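You operate a simulated robot arm through the tools that you are given. There is no shell and no other tool.

The job below is to be done with a simulated robot arm. You get a single attempt, and the scene is never put back.

Task
Set the probe unit to auto, draw from the next two seats, rinse, and set it back to hand.
Fine: two presses of +1, no other step.

It is judged by the outcome, as a careful person would: the job done as asked, and still so three seconds after it is handed in. It fails if anything else is knocked over, pushed out of place, dropped, spilled or broken.

Robot
A 6-joint arm with a four-finger gripper, fixed in place. Base frame: the origin is on the floor under the middle of its stand, x ahead of it, y to its left, z up. Lengths are in cm, angles in degrees, forces in N, time in s.
It reaches about 101.2 cm from its shoulder. Its first joint turns from -166.0 to 166.0 degrees. Payload 3.43 kg.
Tool frame: the origin (TCP) lies between the finger pads and is the grasp point; the fingertips stand 3 cm ahead of it; z points along the fingers, y is the line along which they close. The gripper opens to 12 cm; its body begins 8.5 cm behind the TCP.
Orientation is that of the tool frame in the base frame, as a unit quaternion [x, y, z, w]. With the fingers straight down and closing along the base's y, the tool's x points along the base's -x, its y along +y and its z along -z.

Tools
- The arm moves only by the tool arm_command. Its argument "series" is a list that holds one entry, the list of rows, each a list of 7 numbers: the shift along the tool's x, y, z in cm, then the turn, a rotation vector about the tool's x, y, z in degrees, then the gripper command, from -1 (fully open) to 1 (shut), values between in proportion. In form: [[[x, y, z, ax, ay, az, claw], ...]]. A call has 1 to 20 rows; each row is the pose to reach, as a shift and turn from the pose commanded when the call began, along the tool's axes at that moment. A row lasts 0.2 s, in which the tool goes at most 5 cm and 8.6 degrees; a call with a longer step from one row to the next is refused whole, and so is a gripper value outside its range. A pose out of reach is approached as far as the arm can. The call stops where the force on the tool passes 40 N (or 10 N more than at its start, if that is more) or the arm is blocked; 0.2 s more then pass. The fingers move at their own pace (about 13.62 cm/s each) and stop on an object; they squeeze with about 24 N. The grip force told is the motor's: it shows also when the fingers shut on nothing. Time passes only in rows, and 0.2 s behind the last, so rows that repeat a pose let the fingers close. It gives the time, the measured TCP pose, the force on the tool (base axes), the opening and the grip force at its end, in the units of the frame above (readings bear some noise), with the torque about the TCP (base axes, N m) and any sound that the robot's microphone picked up.
- Cameras (640 x 400 px; columns grow to the right, rows downward): "scene" is fixed at [5.02, 65.05, 184.96]; the picture's right is [-0.66, -0.75, 0.00], its down [-0.54, 0.48, -0.69] and it looks along [0.52, -0.46, -0.72] (base axes); focal length 334 px, centre (320, 200). "wrist" rides on the gripper at [7.1, -1.7, -12.1] in the tool frame; the picture's right is [0.23, 0.97, 0.00], its down [-0.81, 0.19, -0.55] and it looks along [-0.54, 0.13, 0.83] (tool axes); focal length 275 px, centre (320, 200). There is no depth. A picture from a camera that has moved, and an enlarged one, comes with that camera's place and axes in the base frame and with its lens.
- camera(camera): a new picture of that camera. The clock stands still meanwhile.
- enlarge(camera, box): a new picture of the part [left, top, right, bottom] of that camera's present view, enlarged. The clock stands still meanwhile.
- sign_off(): hands the job in; it is judged then, once.

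Nothing tells you positions but the pictures and the camera data. Unless the task says otherwise, let go and move clear before handing in.

The tools are called after "Request:" as a command line: name --argument value ..., lists and objects as JSON in quotes. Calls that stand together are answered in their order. arm_command: Moves the arm, as the interface text tells. Its arguments: {"type":"object","properties":{"series":{"type":"array","items":{"type":"array","items":{"type":"array","items":{"type":"number"}}}}},"required":["series"]} The other tools are called the same way: camera (camera) takes a picture; enlarge (camera, box) takes an enlarged picture of a part of a camera's view; sign_off () hands the job in.

At the start:

```text
time: 0.0
position: [56.16, -3.19, 138.21]
tcp_rot: [0.001, 1.0, -0.001, 0.0]
ft_force: [0.4, -0.6, 0.0]
wrist_torque: [-0.02, 0.0, 0.02]
opening: 12.0
finger_force: 0.1
```

scene: 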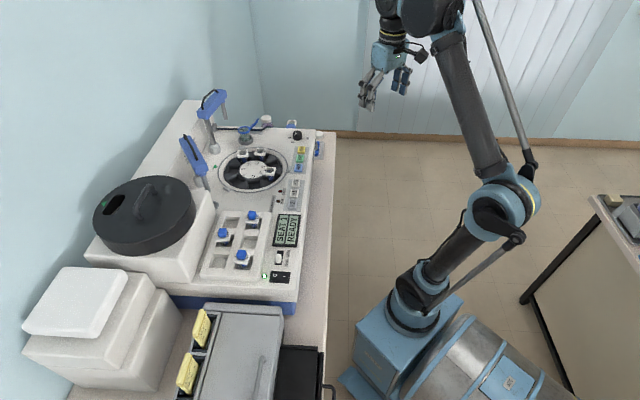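
wrist: 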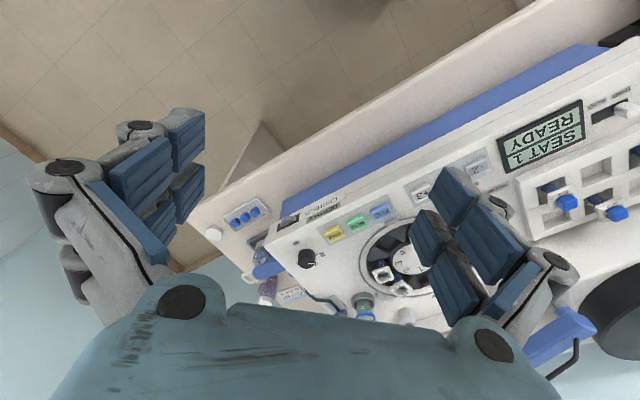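

I see a bench analyser with a display reading "SEAT 1 READY", a turntable, coloured keys and some switches. I'll enlarge the pictures to read the labels before planning any motion.

Request:
enlarge --camera "scene" --box '[200, 110, 350, 210]'

Request:
enlarge --camera "scene" --box '[190, 190, 340, 310]'

Request:
enlarge --camera "wrist" --box '[200, 160, 420, 320]'

Request:
enlarge --camera "wrist" --box '[380, 60, 640, 240]'

```text
4.00 times, centred on (275, 160) of scene
camera zoom: at [5.02, 65.05, 184.96], right [-0.66, -0.75, 0.0], down [-0.54, 0.48, -0.69], along [0.52, -0.46, -0.72], focal length 1338 px, centre (500, 360)
```

zoom: 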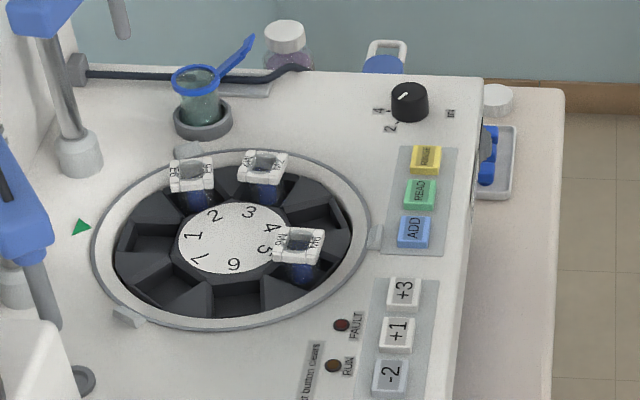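

```text
3.33 times, centred on (265, 250) of scene
camera zoom: at [5.02, 65.05, 184.96], right [-0.66, -0.75, 0.0], down [-0.54, 0.48, -0.69], along [0.52, -0.46, -0.72], focal length 1115 px, centre (503, 33)
```

zoom: 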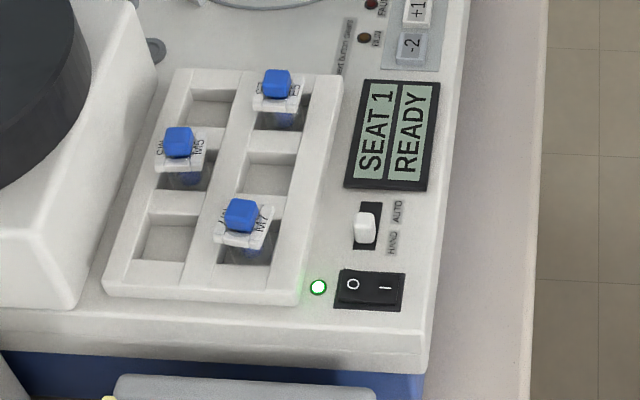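

```text
2.50 times, centred on (310, 240) of wrist
camera zoom: at [49.04, -4.83, 150.28], right [-0.23, 0.97, 0.0], down [0.81, 0.19, 0.55], along [0.54, 0.13, -0.83], focal length 688 px, centre (345, 100)
```

zoom: 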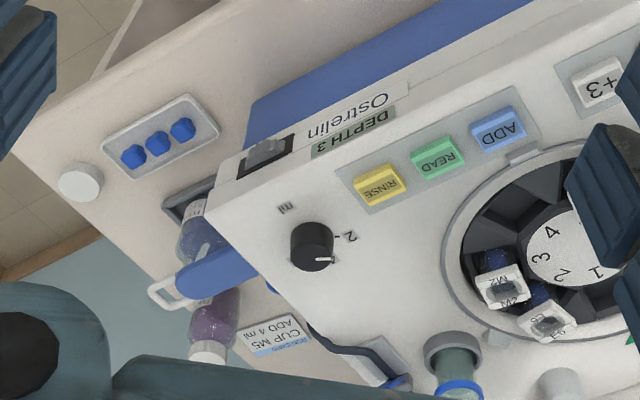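

```text
2.22 times, centred on (510, 150) of wrist
camera zoom: at [49.04, -4.83, 150.28], right [-0.23, 0.97, 0.0], down [0.81, 0.19, 0.55], along [0.54, 0.13, -0.83], focal length 612 px, centre (-102, 311)
```

zoom: 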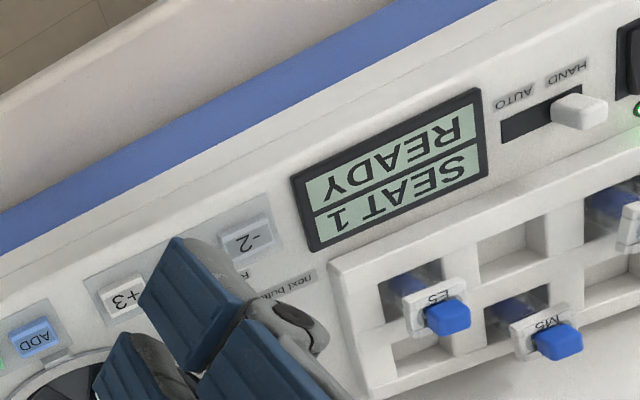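

The panel has RINSE / READ / ADD keys, +3 / +1 / -2 step keys, a HAND/AUTO slide switch and a mains rocker. I'll zoom further to read the small labels, lamps and notices.

Request:
enlarge --camera "scene" --box '[270, 140, 320, 172]'

Request:
enlarge --camera "scene" --box '[265, 172, 315, 212]'

Request:
enlarge --camera "scene" --box '[265, 240, 305, 290]'

Request:
enlarge --camera "scene" --box '[170, 80, 260, 210]'

Request:
enlarge --camera "wrist" --box '[270, 190, 350, 240]'

Request:
enlarge --camera "wrist" --box '[240, 250, 340, 320]'

Request:
enlarge --camera "wrist" --box '[570, 20, 640, 140]'

```text
12.50 times, centred on (295, 156) of scene
camera zoom: at [5.02, 65.05, 184.96], right [-0.66, -0.75, 0.0], down [-0.54, 0.48, -0.69], along [0.52, -0.46, -0.72], focal length 4182 px, centre (632, 750)
```

zoom: 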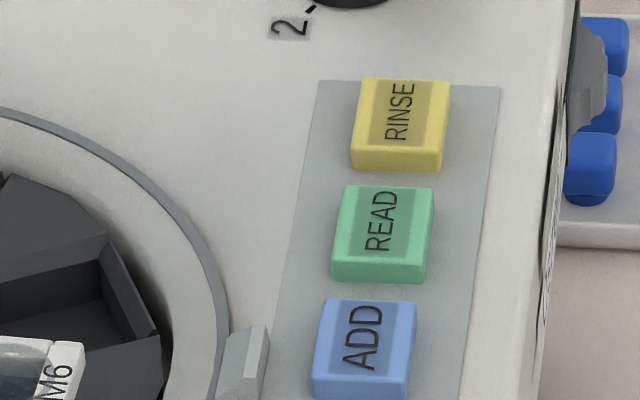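

```text
10.00 times, centred on (290, 192) of scene
camera zoom: at [5.02, 65.05, 184.96], right [-0.66, -0.75, 0.0], down [-0.54, 0.48, -0.69], along [0.52, -0.46, -0.72], focal length 3345 px, centre (620, 280)
```

zoom: 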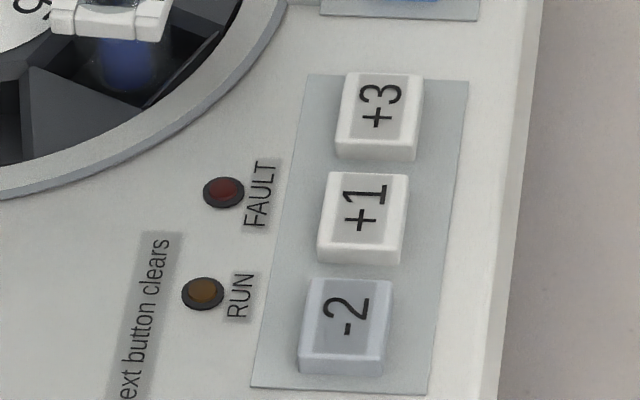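

```text
8.00 times, centred on (285, 265) of scene
camera zoom: at [5.02, 65.05, 184.96], right [-0.66, -0.75, 0.0], down [-0.54, 0.48, -0.69], along [0.52, -0.46, -0.72], focal length 2676 px, centre (600, -320)
```

zoom: 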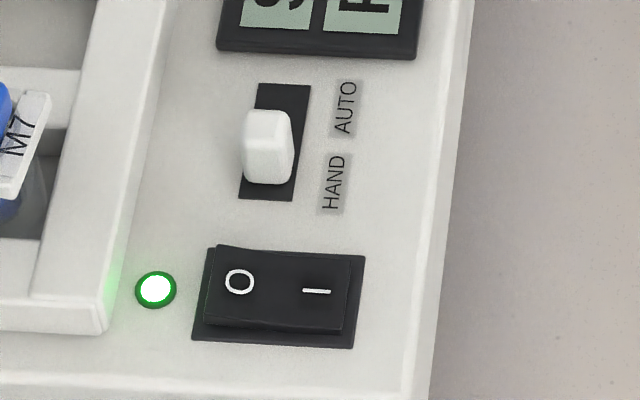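

```text
3.08 times, centred on (215, 145) of scene
camera zoom: at [5.02, 65.05, 184.96], right [-0.66, -0.75, 0.0], down [-0.54, 0.48, -0.69], along [0.52, -0.46, -0.72], focal length 1029 px, centre (643, 369)
```

zoom: 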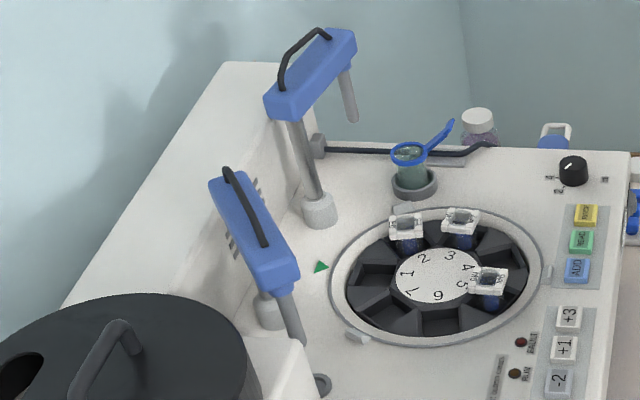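

```text
8.00 times, centred on (310, 215) of wrist
camera zoom: at [49.04, -4.83, 150.28], right [-0.23, 0.97, 0.0], down [0.81, 0.19, 0.55], along [0.54, 0.13, -0.83], focal length 2202 px, centre (400, 80)
```

zoom: 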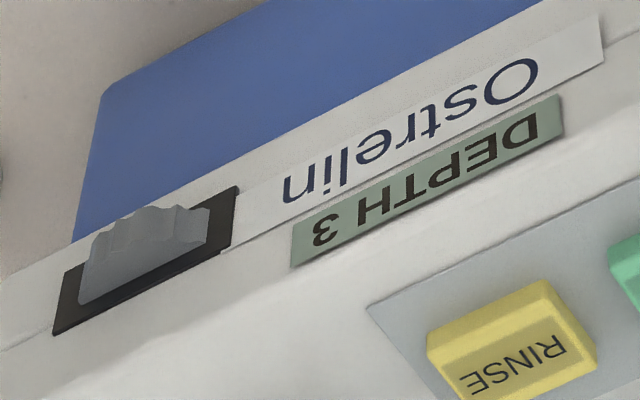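

```text
5.71 times, centred on (290, 285) of wrist
camera zoom: at [49.04, -4.83, 150.28], right [-0.23, 0.97, 0.0], down [0.81, 0.19, 0.55], along [0.54, 0.13, -0.83], focal length 1573 px, centre (491, -286)
```

zoom: 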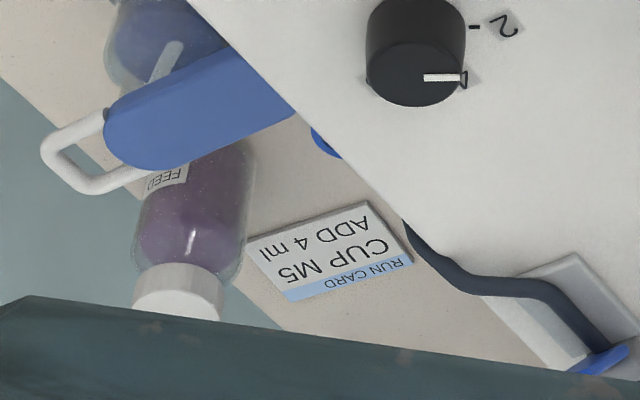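

```text
3.33 times, centred on (605, 80) of wrist
camera zoom: at [49.04, -4.83, 150.28], right [-0.23, 0.97, 0.0], down [0.81, 0.19, 0.55], along [0.54, 0.13, -0.83], focal length 918 px, centre (-630, 600)
```

zoom: 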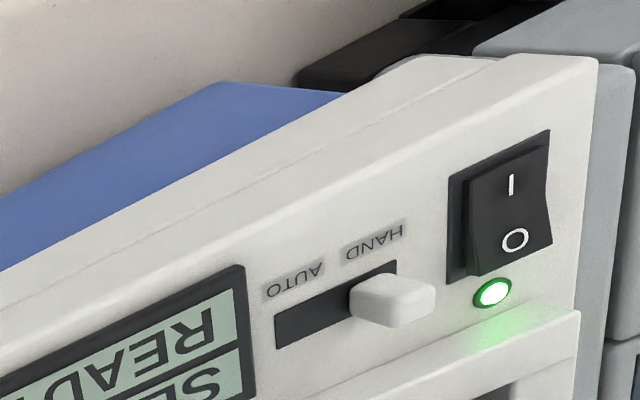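

The switch knob triangulates to about (50, 40, 111), in HAND. The step keys are near (63–70, 18–25, 110) and RINSE near (82, 6, 110), so the machine's front runs about 45° to the base. I'll close the gripper, yaw 45° to line up with it, and hover in front to look closer.

Request:
arm_command --series '[[[0, 4, 0.3, 0, 0, -5, -0.5], [0, 8, 0.6, 0, 0, -11, 0], [-0.3, 12, 0.9, 0, 0, -17, 0.5], [-0.6, 16, 1.2, 0, 0, -23, 1], [-0.9, 20, 1.5, 0, 0, -29, 1], [-1.2, 24, 2, 0, 0, -35, 1], [-1.5, 28, 2.6, 0, 0, -40, 1], [-1.84, 31.2, 3.2, 0, 0, -45, 1], [-1.84, 31.2, 3.2, 0, 0, -45, 1]]]'

```text
time: 2.0
position: [56.21, 28.07, 135.94]
tcp_rot: [-0.382, 0.924, -0.003, 0.005]
ft_force: [-0.5, 0.2, 0.0]
wrist_torque: [0.01, 0.01, 0.04]
opening: 0.02
finger_force: 23.7
```

The gripper is closed and yawed 45°, hovering in front of the machine. I'll take pictures to measure the fingertips and refine the positions.

Request:
camera --camera "wrist"

Request:
camera --camera "scene"

```text
taken
camera wrist: at [52.25, 21.9, 147.86], right [-0.85, 0.53, -0.01], down [0.43, 0.71, 0.56], along [0.3, 0.47, -0.83], focal length 275 px, centre (320, 200)
```

wrist: 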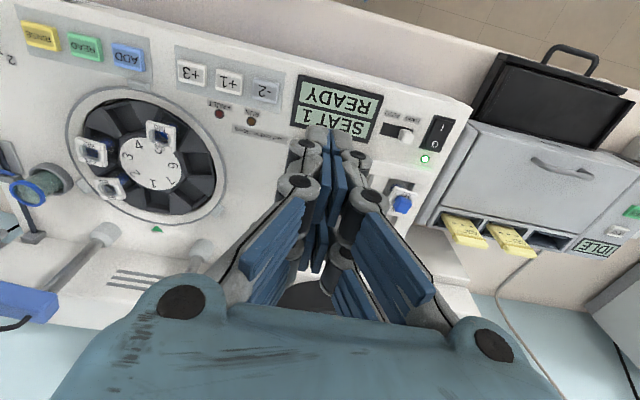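

```text
taken
```

scene: 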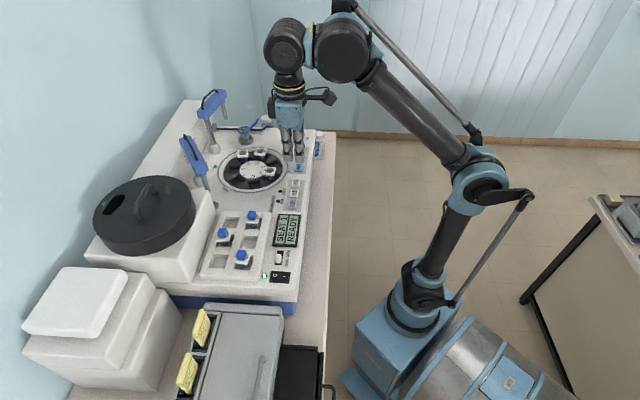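

A second grey unit showing "IDLE" stands to the right; the HAND/AUTO switch belongs to the probe analyser. I'll enlarge the fingertips and the switch area for precise positions.

Request:
enlarge --camera "wrist" --box '[240, 80, 400, 280]'

Request:
enlarge --camera "wrist" --box '[290, 65, 450, 165]'

Request:
enlarge --camera "wrist" --box '[160, 40, 300, 140]'

Request:
enlarge --camera "wrist" --box '[0, 10, 160, 110]'

Request:
enlarge --camera "scene" --box '[250, 70, 350, 210]'

Request:
enlarge --camera "wrist" --box '[430, 40, 640, 270]'

```text
2.00 times, centred on (320, 180) of wrist
camera zoom: at [52.25, 21.9, 147.86], right [-0.85, 0.53, -0.01], down [0.43, 0.71, 0.56], along [0.3, 0.47, -0.83], focal length 551 px, centre (320, 240)
```

zoom: 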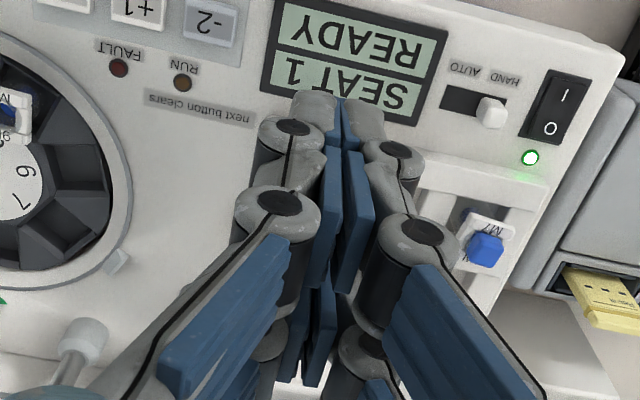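

```text
4.00 times, centred on (370, 115) of wrist
camera zoom: at [52.25, 21.9, 147.86], right [-0.85, 0.53, -0.01], down [0.43, 0.71, 0.56], along [0.3, 0.47, -0.83], focal length 1101 px, centre (120, 540)
```

zoom: 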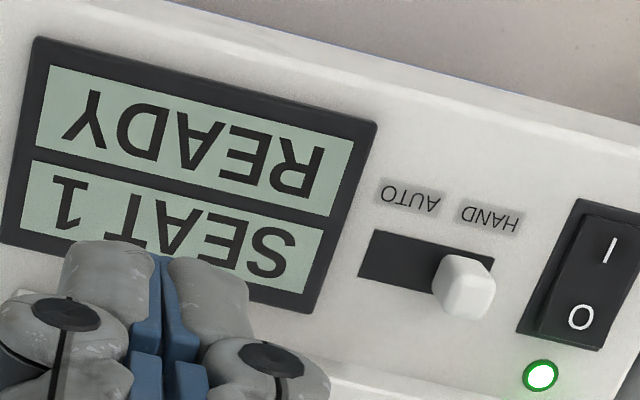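

```text
4.00 times, centred on (230, 90) of wrist
camera zoom: at [52.25, 21.9, 147.86], right [-0.85, 0.53, -0.01], down [0.43, 0.71, 0.56], along [0.3, 0.47, -0.83], focal length 1101 px, centre (680, 640)
```

zoom: 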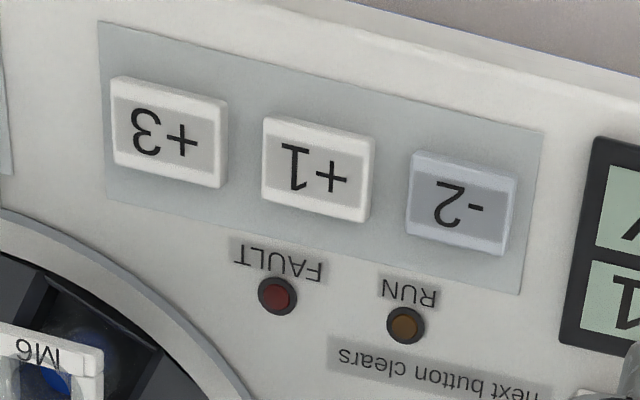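

```text
4.00 times, centred on (80, 60) of wrist
camera zoom: at [52.25, 21.9, 147.86], right [-0.85, 0.53, -0.01], down [0.43, 0.71, 0.56], along [0.3, 0.47, -0.83], focal length 1101 px, centre (1280, 760)
```

zoom: 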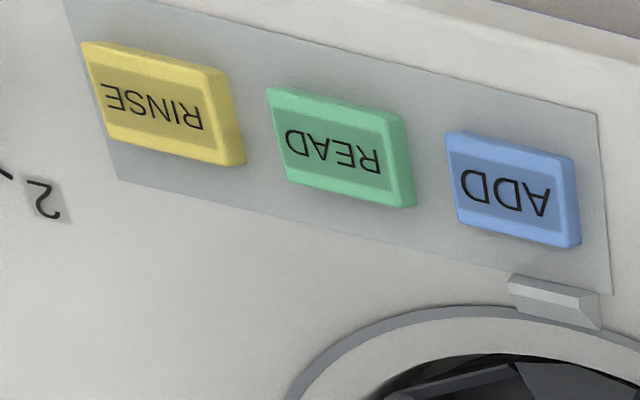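

```text
2.86 times, centred on (300, 140) of scene
camera zoom: at [5.02, 65.05, 184.96], right [-0.66, -0.75, 0.0], down [-0.54, 0.48, -0.69], along [0.52, -0.46, -0.72], focal length 956 px, centre (377, 371)
```

zoom: 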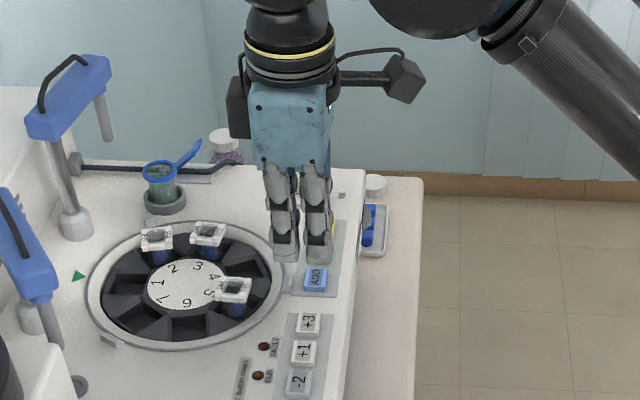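

```text
1.74 times, centred on (535, 155) of wrist
camera zoom: at [52.25, 21.9, 147.86], right [-0.85, 0.53, -0.01], down [0.43, 0.71, 0.56], along [0.3, 0.47, -0.83], focal length 479 px, centre (-54, 278)
```

zoom: 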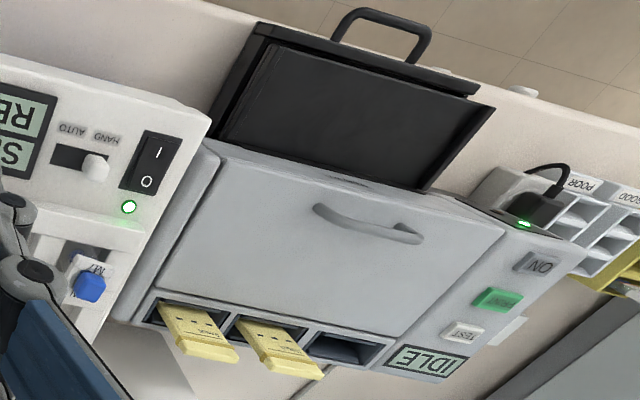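

The closed fingertips make a block about 2.6 cm by 5 cm. The switch knob is near (49.8, 39.9), with the mains rocker close on its HAND side, so I must not touch that. The measured pose differs from what I commanded, so I'll check whether the arm has settled.

Request:
arm_command --series '[[[0, 0, 0, 0, 0, 0, 1], [0, 0, 0, 0, 0, 0, 1]]]'

```text
time: 2.6
position: [56.27, 28.1, 135.9]
tcp_rot: [-0.382, 0.924, -0.003, 0.005]
ft_force: [-0.9, -0.5, -0.1]
wrist_torque: [0.01, -0.03, -0.01]
opening: 0.0
finger_force: 24.1
```

The arm is steady, with a constant offset from the command, so I'll rely on measured poses. Next I'll move to a hover beside the switch with a 20° tilt, so the fingertip can hook the knob from above and stay clear of the rocker.

Request:
arm_command --series '[[[-0.5, 1.9, 1.5, -2.5, 0, 0, 1], [-0.9, 3.7, 3.0, -5, 0, 0, 1], [-1.4, 5.6, 4.5, -7.5, 0, 0, 1], [-1.9, 7.4, 6.0, -10, 0, 0, 1], [-2.3, 9.3, 7.5, -12.5, 0, 0, 1], [-2.8, 11.1, 9.0, -15, 0, 0, 1], [-3.2, 13.0, 10.5, -17.5, 0, 0, 1], [-3.7, 14.8, 11.9, -20, 0, 0, 1], [-3.7, 14.8, 11.9, -20, 0, 0, 1]]]'

Request:
camera --camera "wrist"

Request:
camera --camera "scene"

```text
time: 4.6
position: [48.59, 41.18, 123.7]
tcp_rot: [-0.377, 0.91, 0.157, -0.062]
ft_force: [-0.3, 0.0, 0.0]
wrist_torque: [-0.04, 0.02, 0.01]
opening: 0.0
finger_force: 24.3
```

```text
taken
camera wrist: at [47.52, 32.09, 134.44], right [-0.81, 0.49, 0.32], down [0.57, 0.57, 0.59], along [0.1, 0.67, -0.74], focal length 275 px, centre (320, 200)
```

wrist: 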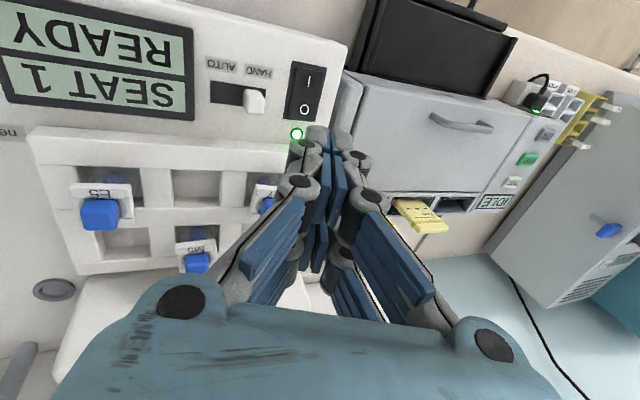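

```text
taken
```

scene: 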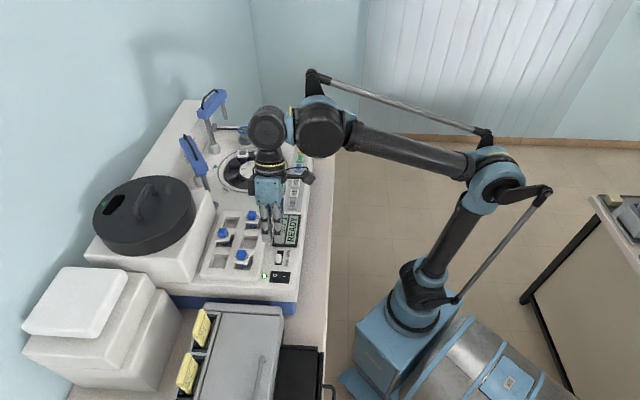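

Motion now tracks well. I'll enlarge the wrist view to refine the knob and rocker positions.

Request:
enlarge --camera "wrist" --box '[190, 40, 350, 150]'

Request:
enlarge --camera "scene" --box '[240, 160, 320, 300]'

```text
3.64 times, centred on (270, 95) of wrist
camera zoom: at [47.52, 32.09, 134.44], right [-0.81, 0.49, 0.32], down [0.57, 0.57, 0.59], along [0.1, 0.67, -0.74], focal length 1001 px, centre (502, 582)
```

zoom: 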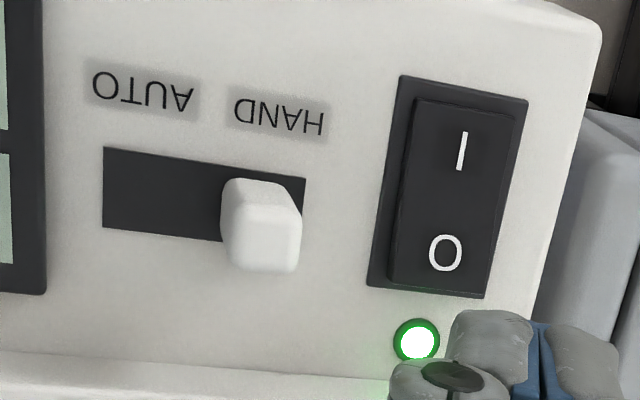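

```text
2.86 times, centred on (280, 230) of scene
camera zoom: at [5.02, 65.05, 184.96], right [-0.66, -0.75, 0.0], down [-0.54, 0.48, -0.69], along [0.52, -0.46, -0.72], focal length 956 px, centre (434, 114)
```

zoom: 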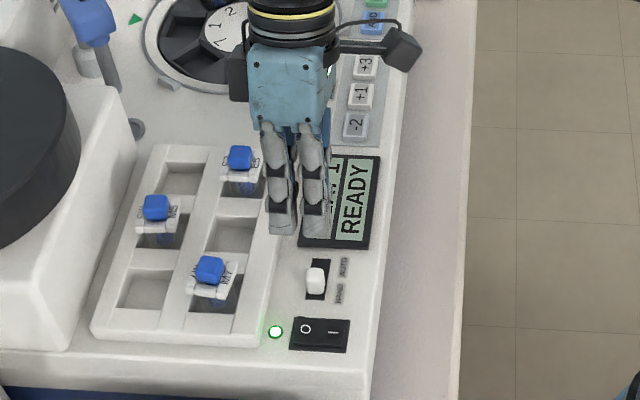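

The knob refines to about (49.7, 40.1) with its top near z 111.4, and the gap to the rocker is about 1.7 cm. I'll lower to a hover just behind the knob on its HAND side and check the alignment.

Request:
arm_command --series '[[[0.35, -0.49, 1.6, 0, 0, 0, 1], [0.7, -0.97, 3.2, 0, 0, 0, 1], [1.05, -1.46, 4.8, 0, 0, 0, 1], [1.4, -1.95, 6.4, 0, 0, 0, 1], [1.4, -1.95, 6.4, 0, 0, 0, 1]]]'

Request:
enlarge --camera "wrist" --box '[190, 40, 390, 165]'

Request:
enlarge --camera "scene" --box '[250, 200, 330, 300]'

```text
time: 5.8
position: [47.47, 40.18, 117.15]
tcp_rot: [-0.377, 0.911, 0.157, -0.06]
ft_force: [0.2, 0.3, -0.3]
wrist_torque: [0.03, -0.01, 0.0]
opening: 0.0
finger_force: 24.3
```

```text
3.20 times, centred on (290, 102) of wrist
camera zoom: at [46.32, 31.1, 127.92], right [-0.81, 0.48, 0.32], down [0.57, 0.57, 0.59], along [0.1, 0.67, -0.74], focal length 881 px, centre (416, 512)
```

zoom: 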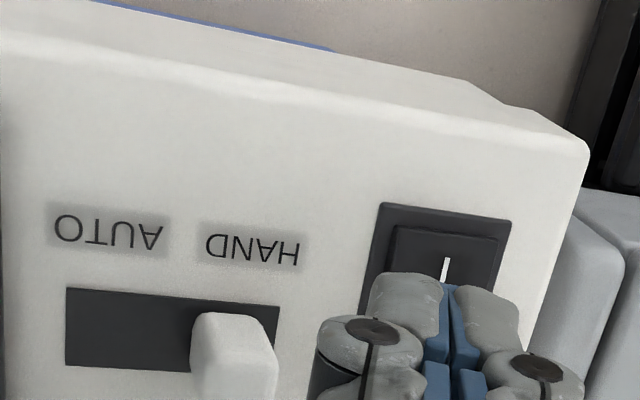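

```text
4.00 times, centred on (290, 250) of scene
camera zoom: at [5.02, 65.05, 184.96], right [-0.66, -0.75, 0.0], down [-0.54, 0.48, -0.69], along [0.52, -0.46, -0.72], focal length 1338 px, centre (440, 0)
```

zoom: 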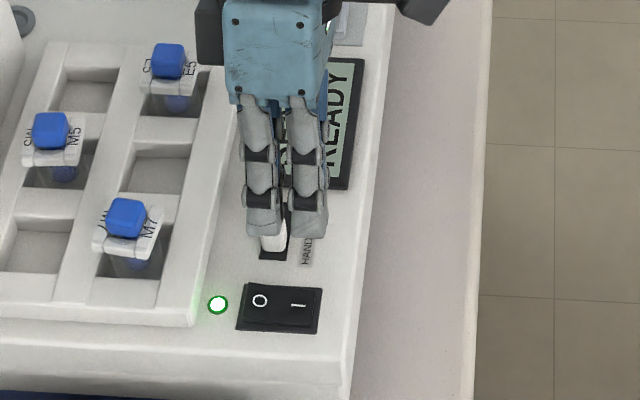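

The fingers sit just behind the knob, with a slight sideways offset to correct. I'll ease back 0.4 cm from the knob and lower the tip in small steps, checking the force.

Request:
arm_command --series '[[[0.15, 0.05, 0.3, 0, 0, 0, 1], [0.3, -0.1, 0.8, 0, 0, 0, 1], [0.3, -0.27, 1.3, 0, 0, 0, 1], [0.3, -0.4, 1.8, 0, 0, 0, 1], [0.3, -0.5, 2.2, 0, 0, 0, 1]]]'

Request:
enlarge --camera "wrist" --box '[190, 60, 390, 185]'

Request:
enlarge --camera "scene" --box '[250, 210, 320, 300]'

```text
time: 7.0
position: [47.05, 40.41, 114.7]
tcp_rot: [-0.377, 0.91, 0.158, -0.061]
ft_force: [0.1, 0.6, 0.1]
wrist_torque: [0.01, -0.02, -0.01]
opening: 0.0
finger_force: 23.8
```

```text
3.20 times, centred on (290, 122) of wrist
camera zoom: at [45.97, 31.17, 125.4], right [-0.81, 0.48, 0.32], down [0.57, 0.57, 0.59], along [0.1, 0.67, -0.74], focal length 881 px, centre (416, 448)
```

zoom: 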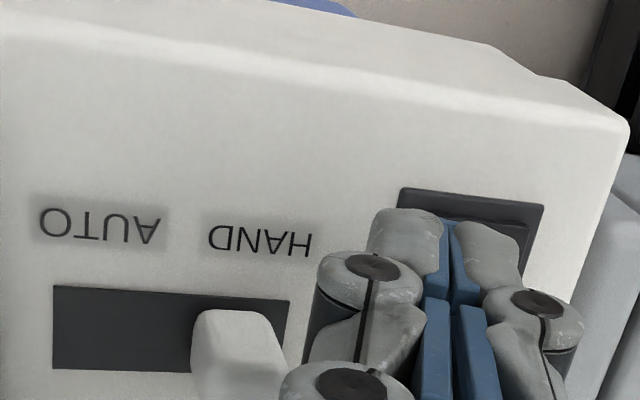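

```text
4.44 times, centred on (285, 255) of scene
camera zoom: at [5.02, 65.05, 184.96], right [-0.66, -0.75, 0.0], down [-0.54, 0.48, -0.69], along [0.52, -0.46, -0.72], focal length 1487 px, centre (476, -44)
```

zoom: 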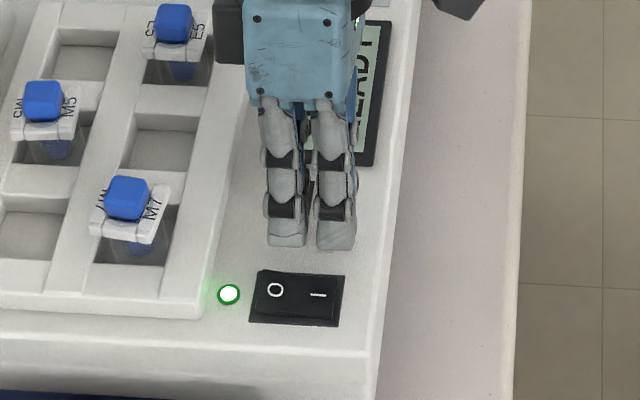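

The tip is level with the knob top and well clear of the rocker. I'll lower another 0.8 cm so it sits behind the knob.

Request:
arm_command --series '[[[0, -0.07, 0.19, 0, 0, 0, 1], [0, -0.14, 0.38, 0, 0, 0, 1], [0, -0.2, 0.56, 0, 0, 0, 1], [0, -0.274, 0.752, 0, 0, 0, 1], [0, -0.274, 0.752, 0, 0, 0, 1]]]'

Request:
enlarge --camera "wrist" --box '[190, 60, 390, 185]'

Request:
enlarge --camera "scene" --box '[250, 210, 320, 300]'

```text
time: 8.2
position: [47.22, 40.15, 113.89]
tcp_rot: [-0.377, 0.911, 0.157, -0.062]
ft_force: [-0.4, -0.2, -0.1]
wrist_torque: [0.01, 0.0, -0.03]
opening: 0.0
finger_force: 23.6
```

```text
3.20 times, centred on (290, 122) of wrist
camera zoom: at [46.08, 31.16, 124.63], right [-0.81, 0.48, 0.32], down [0.57, 0.57, 0.59], along [0.1, 0.67, -0.74], focal length 881 px, centre (416, 448)
```

zoom: 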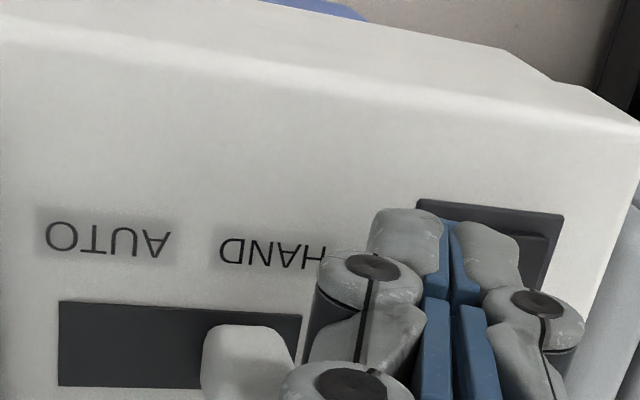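

```text
4.44 times, centred on (285, 255) of scene
camera zoom: at [5.02, 65.05, 184.96], right [-0.66, -0.75, 0.0], down [-0.54, 0.48, -0.69], along [0.52, -0.46, -0.72], focal length 1487 px, centre (476, -44)
```

zoom: 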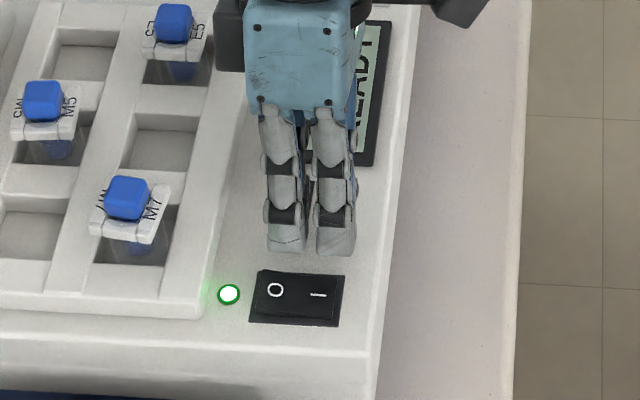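

No contact forces so far. Now I'll push the knob slowly toward AUTO, along the slot.

Request:
arm_command --series '[[[0, -0.282, -0.103, 0, 0, 0, 1], [0, -0.564, -0.205, 0, 0, 0, 1], [0, -0.846, -0.308, 0, 0, 0, 1], [0, -1.128, -0.41, 0, 0, 0, 1], [0, -1.41, -0.513, 0, 0, 0, 1], [0, -1.692, -0.616, 0, 0, 0, 1], [0, -1.974, -0.718, 0, 0, 0, 1], [0, -2.256, -0.821, 0, 0, 0, 1]]]'

Request:
enlarge --camera "wrist" --box '[190, 60, 390, 185]'

Request:
enlarge --camera "scene" --box '[250, 210, 320, 300]'

```text
time: 10.0
position: [48.81, 38.72, 113.97]
tcp_rot: [-0.376, 0.911, 0.158, -0.062]
ft_force: [-0.2, -0.5, 0.2]
wrist_torque: [-0.01, -0.05, 0.0]
opening: 0.02
finger_force: 23.8
```

```text
3.20 times, centred on (290, 122) of wrist
camera zoom: at [47.7, 29.6, 124.73], right [-0.81, 0.49, 0.32], down [0.57, 0.57, 0.59], along [0.1, 0.67, -0.74], focal length 881 px, centre (416, 448)
```

zoom: 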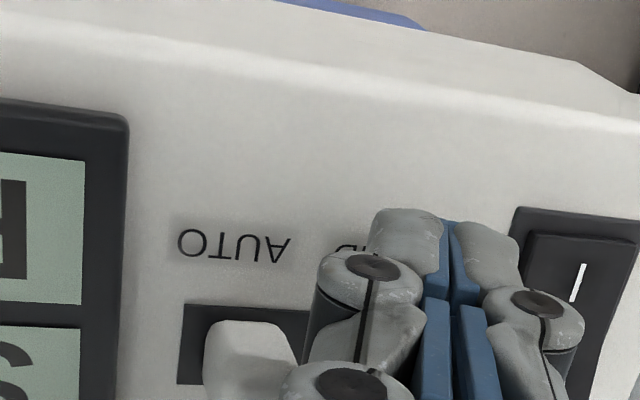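

```text
4.44 times, centred on (285, 255) of scene
camera zoom: at [5.02, 65.05, 184.96], right [-0.66, -0.75, 0.0], down [-0.54, 0.48, -0.69], along [0.52, -0.46, -0.72], focal length 1487 px, centre (476, -44)
```

zoom: 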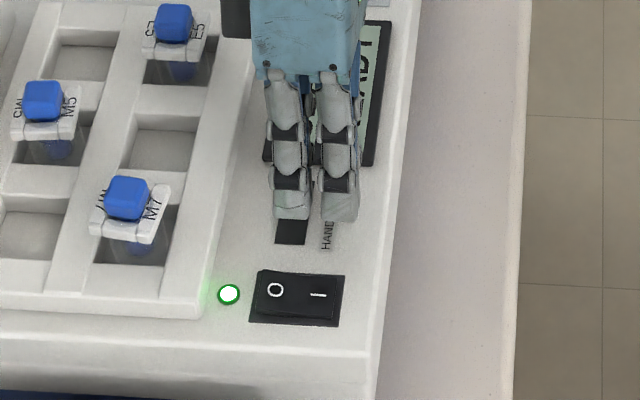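

The knob is moving with the fingers and has about 0.4 cm left before the AUTO end. I'll push on gently until it stops.

Request:
arm_command --series '[[[0, -0.14, -0.051, 0, 0, 0, 1], [0, -0.282, -0.103, 0, 0, 0, 1], [0, -0.423, -0.154, 0, 0, 0, 1], [0, -0.517, -0.188, 0, 0, 0, 1]]]'

Request:
enlarge --camera "wrist" --box '[190, 60, 390, 185]'

Request:
enlarge --camera "scene" --box '[240, 180, 340, 300]'

```text
time: 11.0
position: [49.14, 38.26, 114.03]
tcp_rot: [-0.378, 0.91, 0.158, -0.061]
ft_force: [-4.3, 7.8, -1.5]
wrist_torque: [0.22, 0.14, 0.18]
opening: 0.0
finger_force: 24.0
```

```text
3.20 times, centred on (290, 122) of wrist
camera zoom: at [48.14, 29.15, 124.71], right [-0.81, 0.48, 0.32], down [0.57, 0.57, 0.59], along [0.1, 0.67, -0.74], focal length 881 px, centre (416, 448)
```

zoom: 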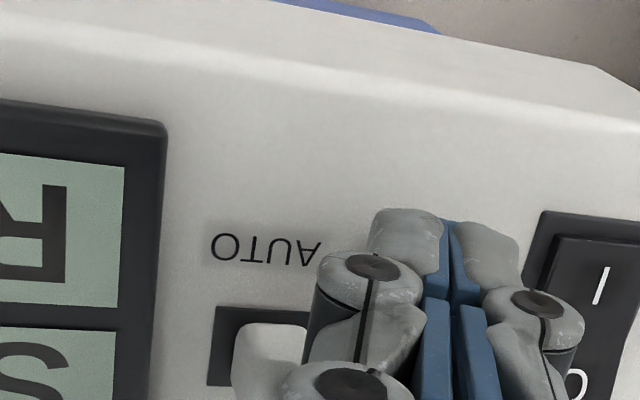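

```text
3.33 times, centred on (290, 240) of scene
camera zoom: at [5.02, 65.05, 184.96], right [-0.66, -0.75, 0.0], down [-0.54, 0.48, -0.69], along [0.52, -0.46, -0.72], focal length 1115 px, centre (420, 67)
```

zoom: 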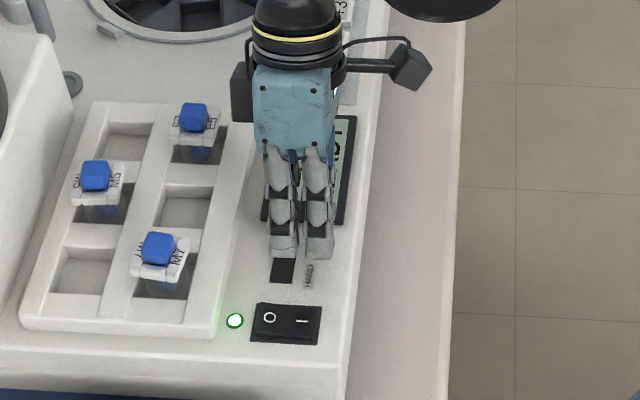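

Force rose to about 9 N against the end stop, so the knob should be in AUTO. I'll back off slightly, lift straight up and check.

Request:
arm_command --series '[[[0, 0.28, 0.103, 0, 0, 0, 1], [0, 0.6, -0.4, 0, 0, 0, 1], [0, 1.2, -2.0, 0, 0, 0, 1], [0, 1.9, -4.0, 0, 0, 0, 1], [0, 2.6, -6.2, 0, 0, 0, 1], [0, 2.6, -6.2, 0, 0, 0, 1]]]'

Request:
camera --camera "wrist"

Request:
enlarge --camera "wrist" --box '[190, 40, 390, 165]'

Request:
enlarge --camera "scene" --box '[240, 180, 340, 300]'

```text
time: 12.4
position: [49.12, 38.24, 120.54]
tcp_rot: [-0.377, 0.911, 0.157, -0.062]
ft_force: [-0.7, 0.3, -0.6]
wrist_torque: [-0.01, 0.04, -0.02]
opening: 0.0
finger_force: 24.2
```

```text
taken
camera wrist: at [47.93, 29.2, 131.3], right [-0.81, 0.48, 0.32], down [0.57, 0.57, 0.59], along [0.1, 0.67, -0.74], focal length 275 px, centre (320, 200)
```

wrist: 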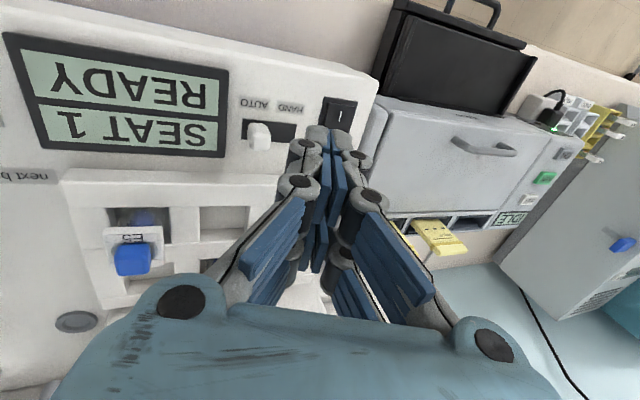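

```text
3.20 times, centred on (290, 102) of wrist
camera zoom: at [47.93, 29.2, 131.3], right [-0.81, 0.48, 0.32], down [0.57, 0.57, 0.59], along [0.1, 0.67, -0.74], focal length 881 px, centre (416, 512)
```

zoom: 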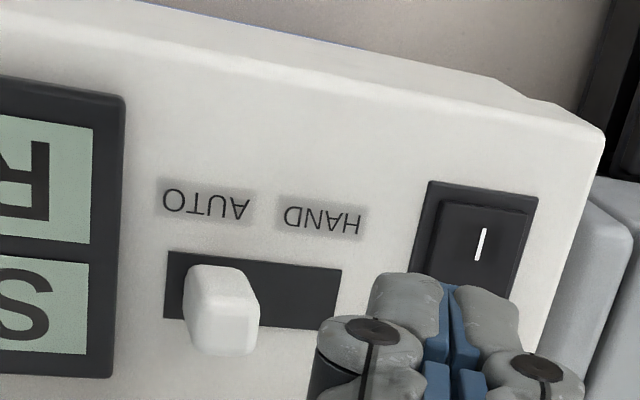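

```text
3.33 times, centred on (290, 240) of scene
camera zoom: at [5.02, 65.05, 184.96], right [-0.66, -0.75, 0.0], down [-0.54, 0.48, -0.69], along [0.52, -0.46, -0.72], focal length 1115 px, centre (420, 67)
```

zoom: 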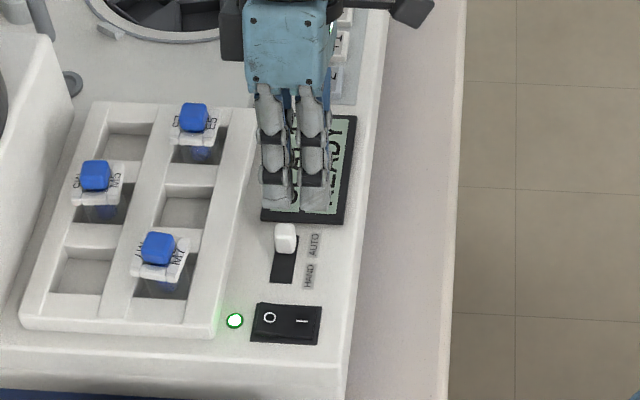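

The switch is in AUTO, the rocker is undisturbed, and the display still reads SEAT 1 READY. Next I'll move upright to a hover over the +1 key near (66.2, 21.6).

Request:
arm_command --series '[[[0, -2.3, -0.7, 2, 0, 0, 1], [-0.1, -5.1, -1.5, 4.5, 0, 0, 1], [-0.15, -8.0, -2.3, 7, 0, 0, 1], [-0.2, -11.0, -3.2, 9.5, 0, 0, 1], [-0.25, -14.0, -4.1, 12, 0, 0, 1], [-0.3, -17.0, -5.0, 15, 0, 0, 1], [-0.3, -20.0, -5.9, 17.5, 0, 0, 1], [-0.35, -22.0, -6.45, 19.5, 0, 0, 1], [-0.35, -22.95, -6.73, 20, 0, 0, 1], [-0.35, -22.95, -6.73, 20, 0, 0, 1]]]'

Request:
camera --camera "wrist"

Request:
enlarge --camera "scene" --box '[200, 100, 360, 220]'

```text
time: 14.6
position: [66.12, 21.82, 119.18]
tcp_rot: [-0.382, 0.924, -0.004, 0.005]
ft_force: [0.3, 0.4, 0.6]
wrist_torque: [0.0, 0.01, -0.01]
opening: 0.0
finger_force: 24.4
```

```text
taken
camera wrist: at [62.1, 15.7, 131.23], right [-0.85, 0.53, -0.01], down [0.43, 0.71, 0.56], along [0.3, 0.47, -0.83], focal length 275 px, centre (320, 200)
```

wrist: 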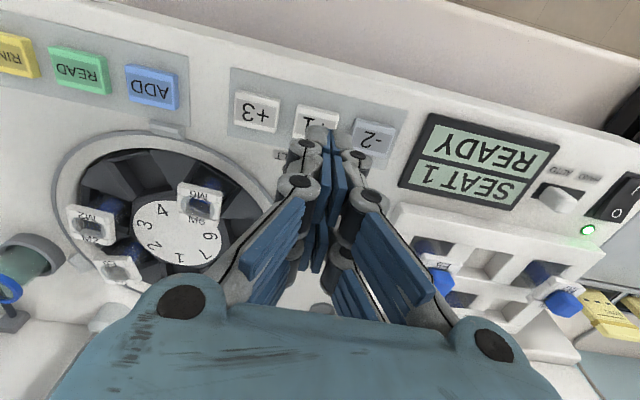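

```text
3.33 times, centred on (280, 160) of scene
camera zoom: at [5.02, 65.05, 184.96], right [-0.66, -0.75, 0.0], down [-0.54, 0.48, -0.69], along [0.52, -0.46, -0.72], focal length 1115 px, centre (453, 333)
```

zoom: 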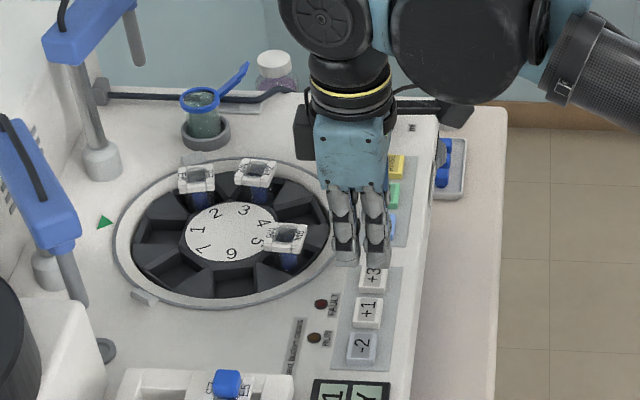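

I'm hovering over +1. I'll enlarge to verify the alignment before pressing.

Request:
enlarge --camera "wrist" --box '[230, 70, 410, 180]'

```text
3.56 times, centred on (320, 125) of wrist
camera zoom: at [62.1, 15.7, 131.23], right [-0.85, 0.53, -0.01], down [0.43, 0.71, 0.56], along [0.3, 0.47, -0.83], focal length 979 px, centre (320, 467)
```

zoom: 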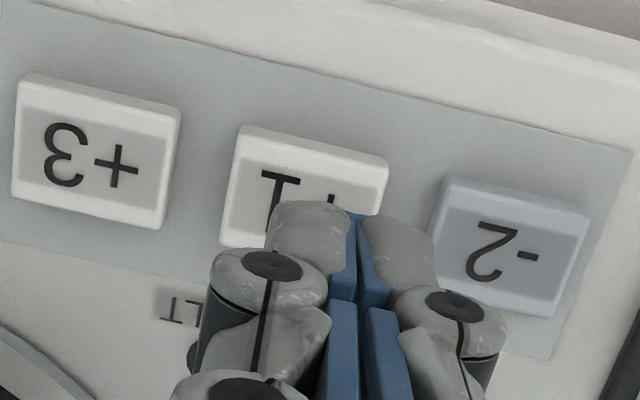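

The key centre is about (66.2, 21.35), so I need a small correction of -0.4 in tool y and +0.26 in tool x. I'll descend to just above the key.

Request:
arm_command --series '[[[0.13, -0.2, 1.2, 0, 0, 0, 1], [0.26, -0.4, 2.4, 0, 0, 0, 1], [0.26, -0.4, 3.6, 0, 0, 0, 1], [0.26, -0.4, 4.6, 0, 0, 0, 1], [0.26, -0.4, 5.0, 0, 0, 0, 1]]]'

Request:
enlarge --camera "wrist" --box '[230, 90, 410, 200]'

Request:
enlarge --camera "scene" --box '[250, 150, 330, 220]'

```text
time: 15.8
position: [66.28, 21.41, 114.18]
tcp_rot: [-0.382, 0.924, -0.002, 0.006]
ft_force: [0.0, 0.5, -0.1]
wrist_torque: [0.01, -0.01, -0.02]
opening: 0.0
finger_force: 23.8
```

```text
3.56 times, centred on (320, 145) of wrist
camera zoom: at [62.24, 15.14, 126.19], right [-0.85, 0.53, -0.01], down [0.43, 0.71, 0.56], along [0.3, 0.47, -0.83], focal length 979 px, centre (320, 396)
```

zoom: 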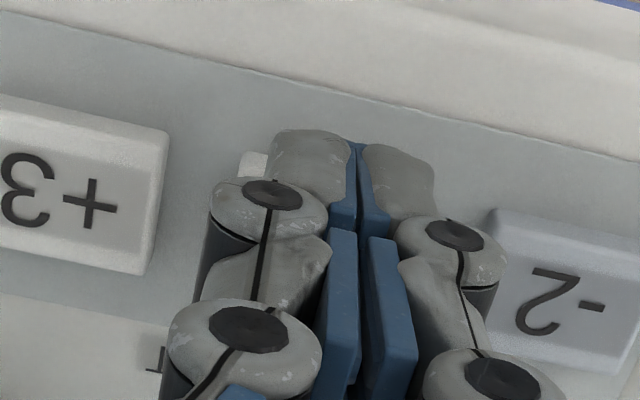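

```text
5.71 times, centred on (290, 185) of scene
camera zoom: at [5.02, 65.05, 184.96], right [-0.66, -0.75, 0.0], down [-0.54, 0.48, -0.69], along [0.52, -0.46, -0.72], focal length 1912 px, centre (491, 286)
```

zoom: 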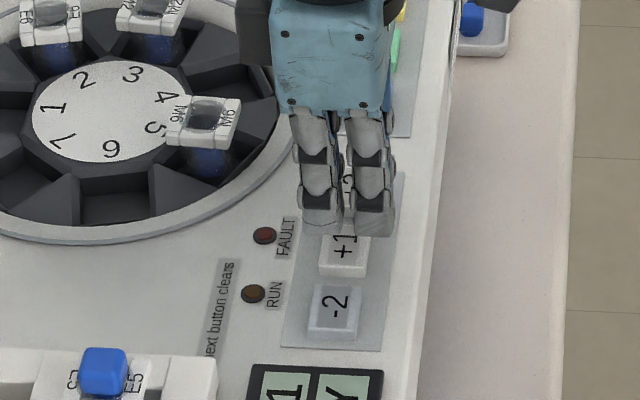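

The key top refines to z ≈ 109.7 and the lateral alignment looks good. The fingertips are about 1.5 cm above it, so I'll continue down in fine steps.

Request:
arm_command --series '[[[0, 0, 0.4, 0, 0, 0, 1], [0, 0, 0.8, 0, 0, 0, 1], [0, 0, 1.0, 0, 0, 0, 1], [0, 0, 1.2, 0, 0, 0, 1], [0, 0, 1.3, 0, 0, 0, 1]]]'

Request:
enlarge --camera "wrist" --box '[230, 90, 410, 200]'

Request:
enlarge --camera "scene" --box '[250, 150, 330, 220]'

```text
time: 17.0
position: [66.17, 21.34, 113.07]
tcp_rot: [-0.382, 0.924, -0.003, 0.005]
ft_force: [-0.1, 0.2, -0.3]
wrist_torque: [0.0, 0.0, 0.0]
opening: 0.0
finger_force: 24.4
```

```text
3.56 times, centred on (320, 145) of wrist
camera zoom: at [62.25, 15.14, 125.01], right [-0.85, 0.53, -0.01], down [0.43, 0.71, 0.56], along [0.3, 0.47, -0.83], focal length 979 px, centre (320, 396)
```

zoom: 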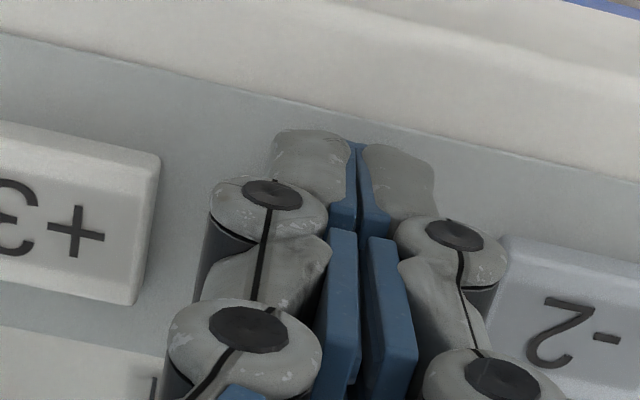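

```text
5.71 times, centred on (290, 185) of scene
camera zoom: at [5.02, 65.05, 184.96], right [-0.66, -0.75, 0.0], down [-0.54, 0.48, -0.69], along [0.52, -0.46, -0.72], focal length 1912 px, centre (491, 286)
```

zoom: 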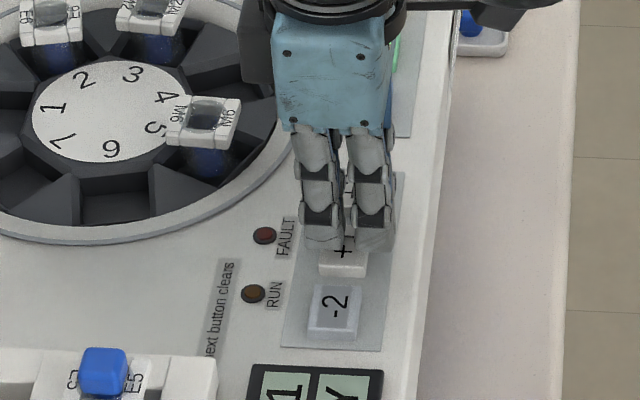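

No contact yet, and the tips are just above the +1 key face. I'll continue down in 0.1 cm steps, watching force and sound.

Request:
arm_command --series '[[[0, 0, 0.1, 0, 0, 0, 1], [0, 0, 0.2, 0, 0, 0, 1], [0, 0, 0.3, 0, 0, 0, 1], [0, 0, 0.4, 0, 0, 0, 1]]]'

```text
time: 18.0
position: [66.3, 21.4, 112.77]
tcp_rot: [-0.382, 0.924, -0.002, 0.005]
ft_force: [-0.3, 0.2, -0.1]
wrist_torque: [-0.03, 0.02, -0.01]
opening: 0.0
finger_force: 23.9
```

Request:
arm_command --series '[[[0, 0, 0.1, 0, 0, 0, 1], [0, 0, 0.2, 0, 0, 0, 1], [0, 0, 0.3, 0, 0, 0, 1]]]'

```text
time: 18.8
position: [66.46, 21.33, 112.41]
tcp_rot: [-0.382, 0.924, -0.003, 0.005]
ft_force: [-0.1, 2.3, 3.8]
wrist_torque: [0.0, 0.04, -0.01]
opening: 0.61
finger_force: 32.7
heard: click
```

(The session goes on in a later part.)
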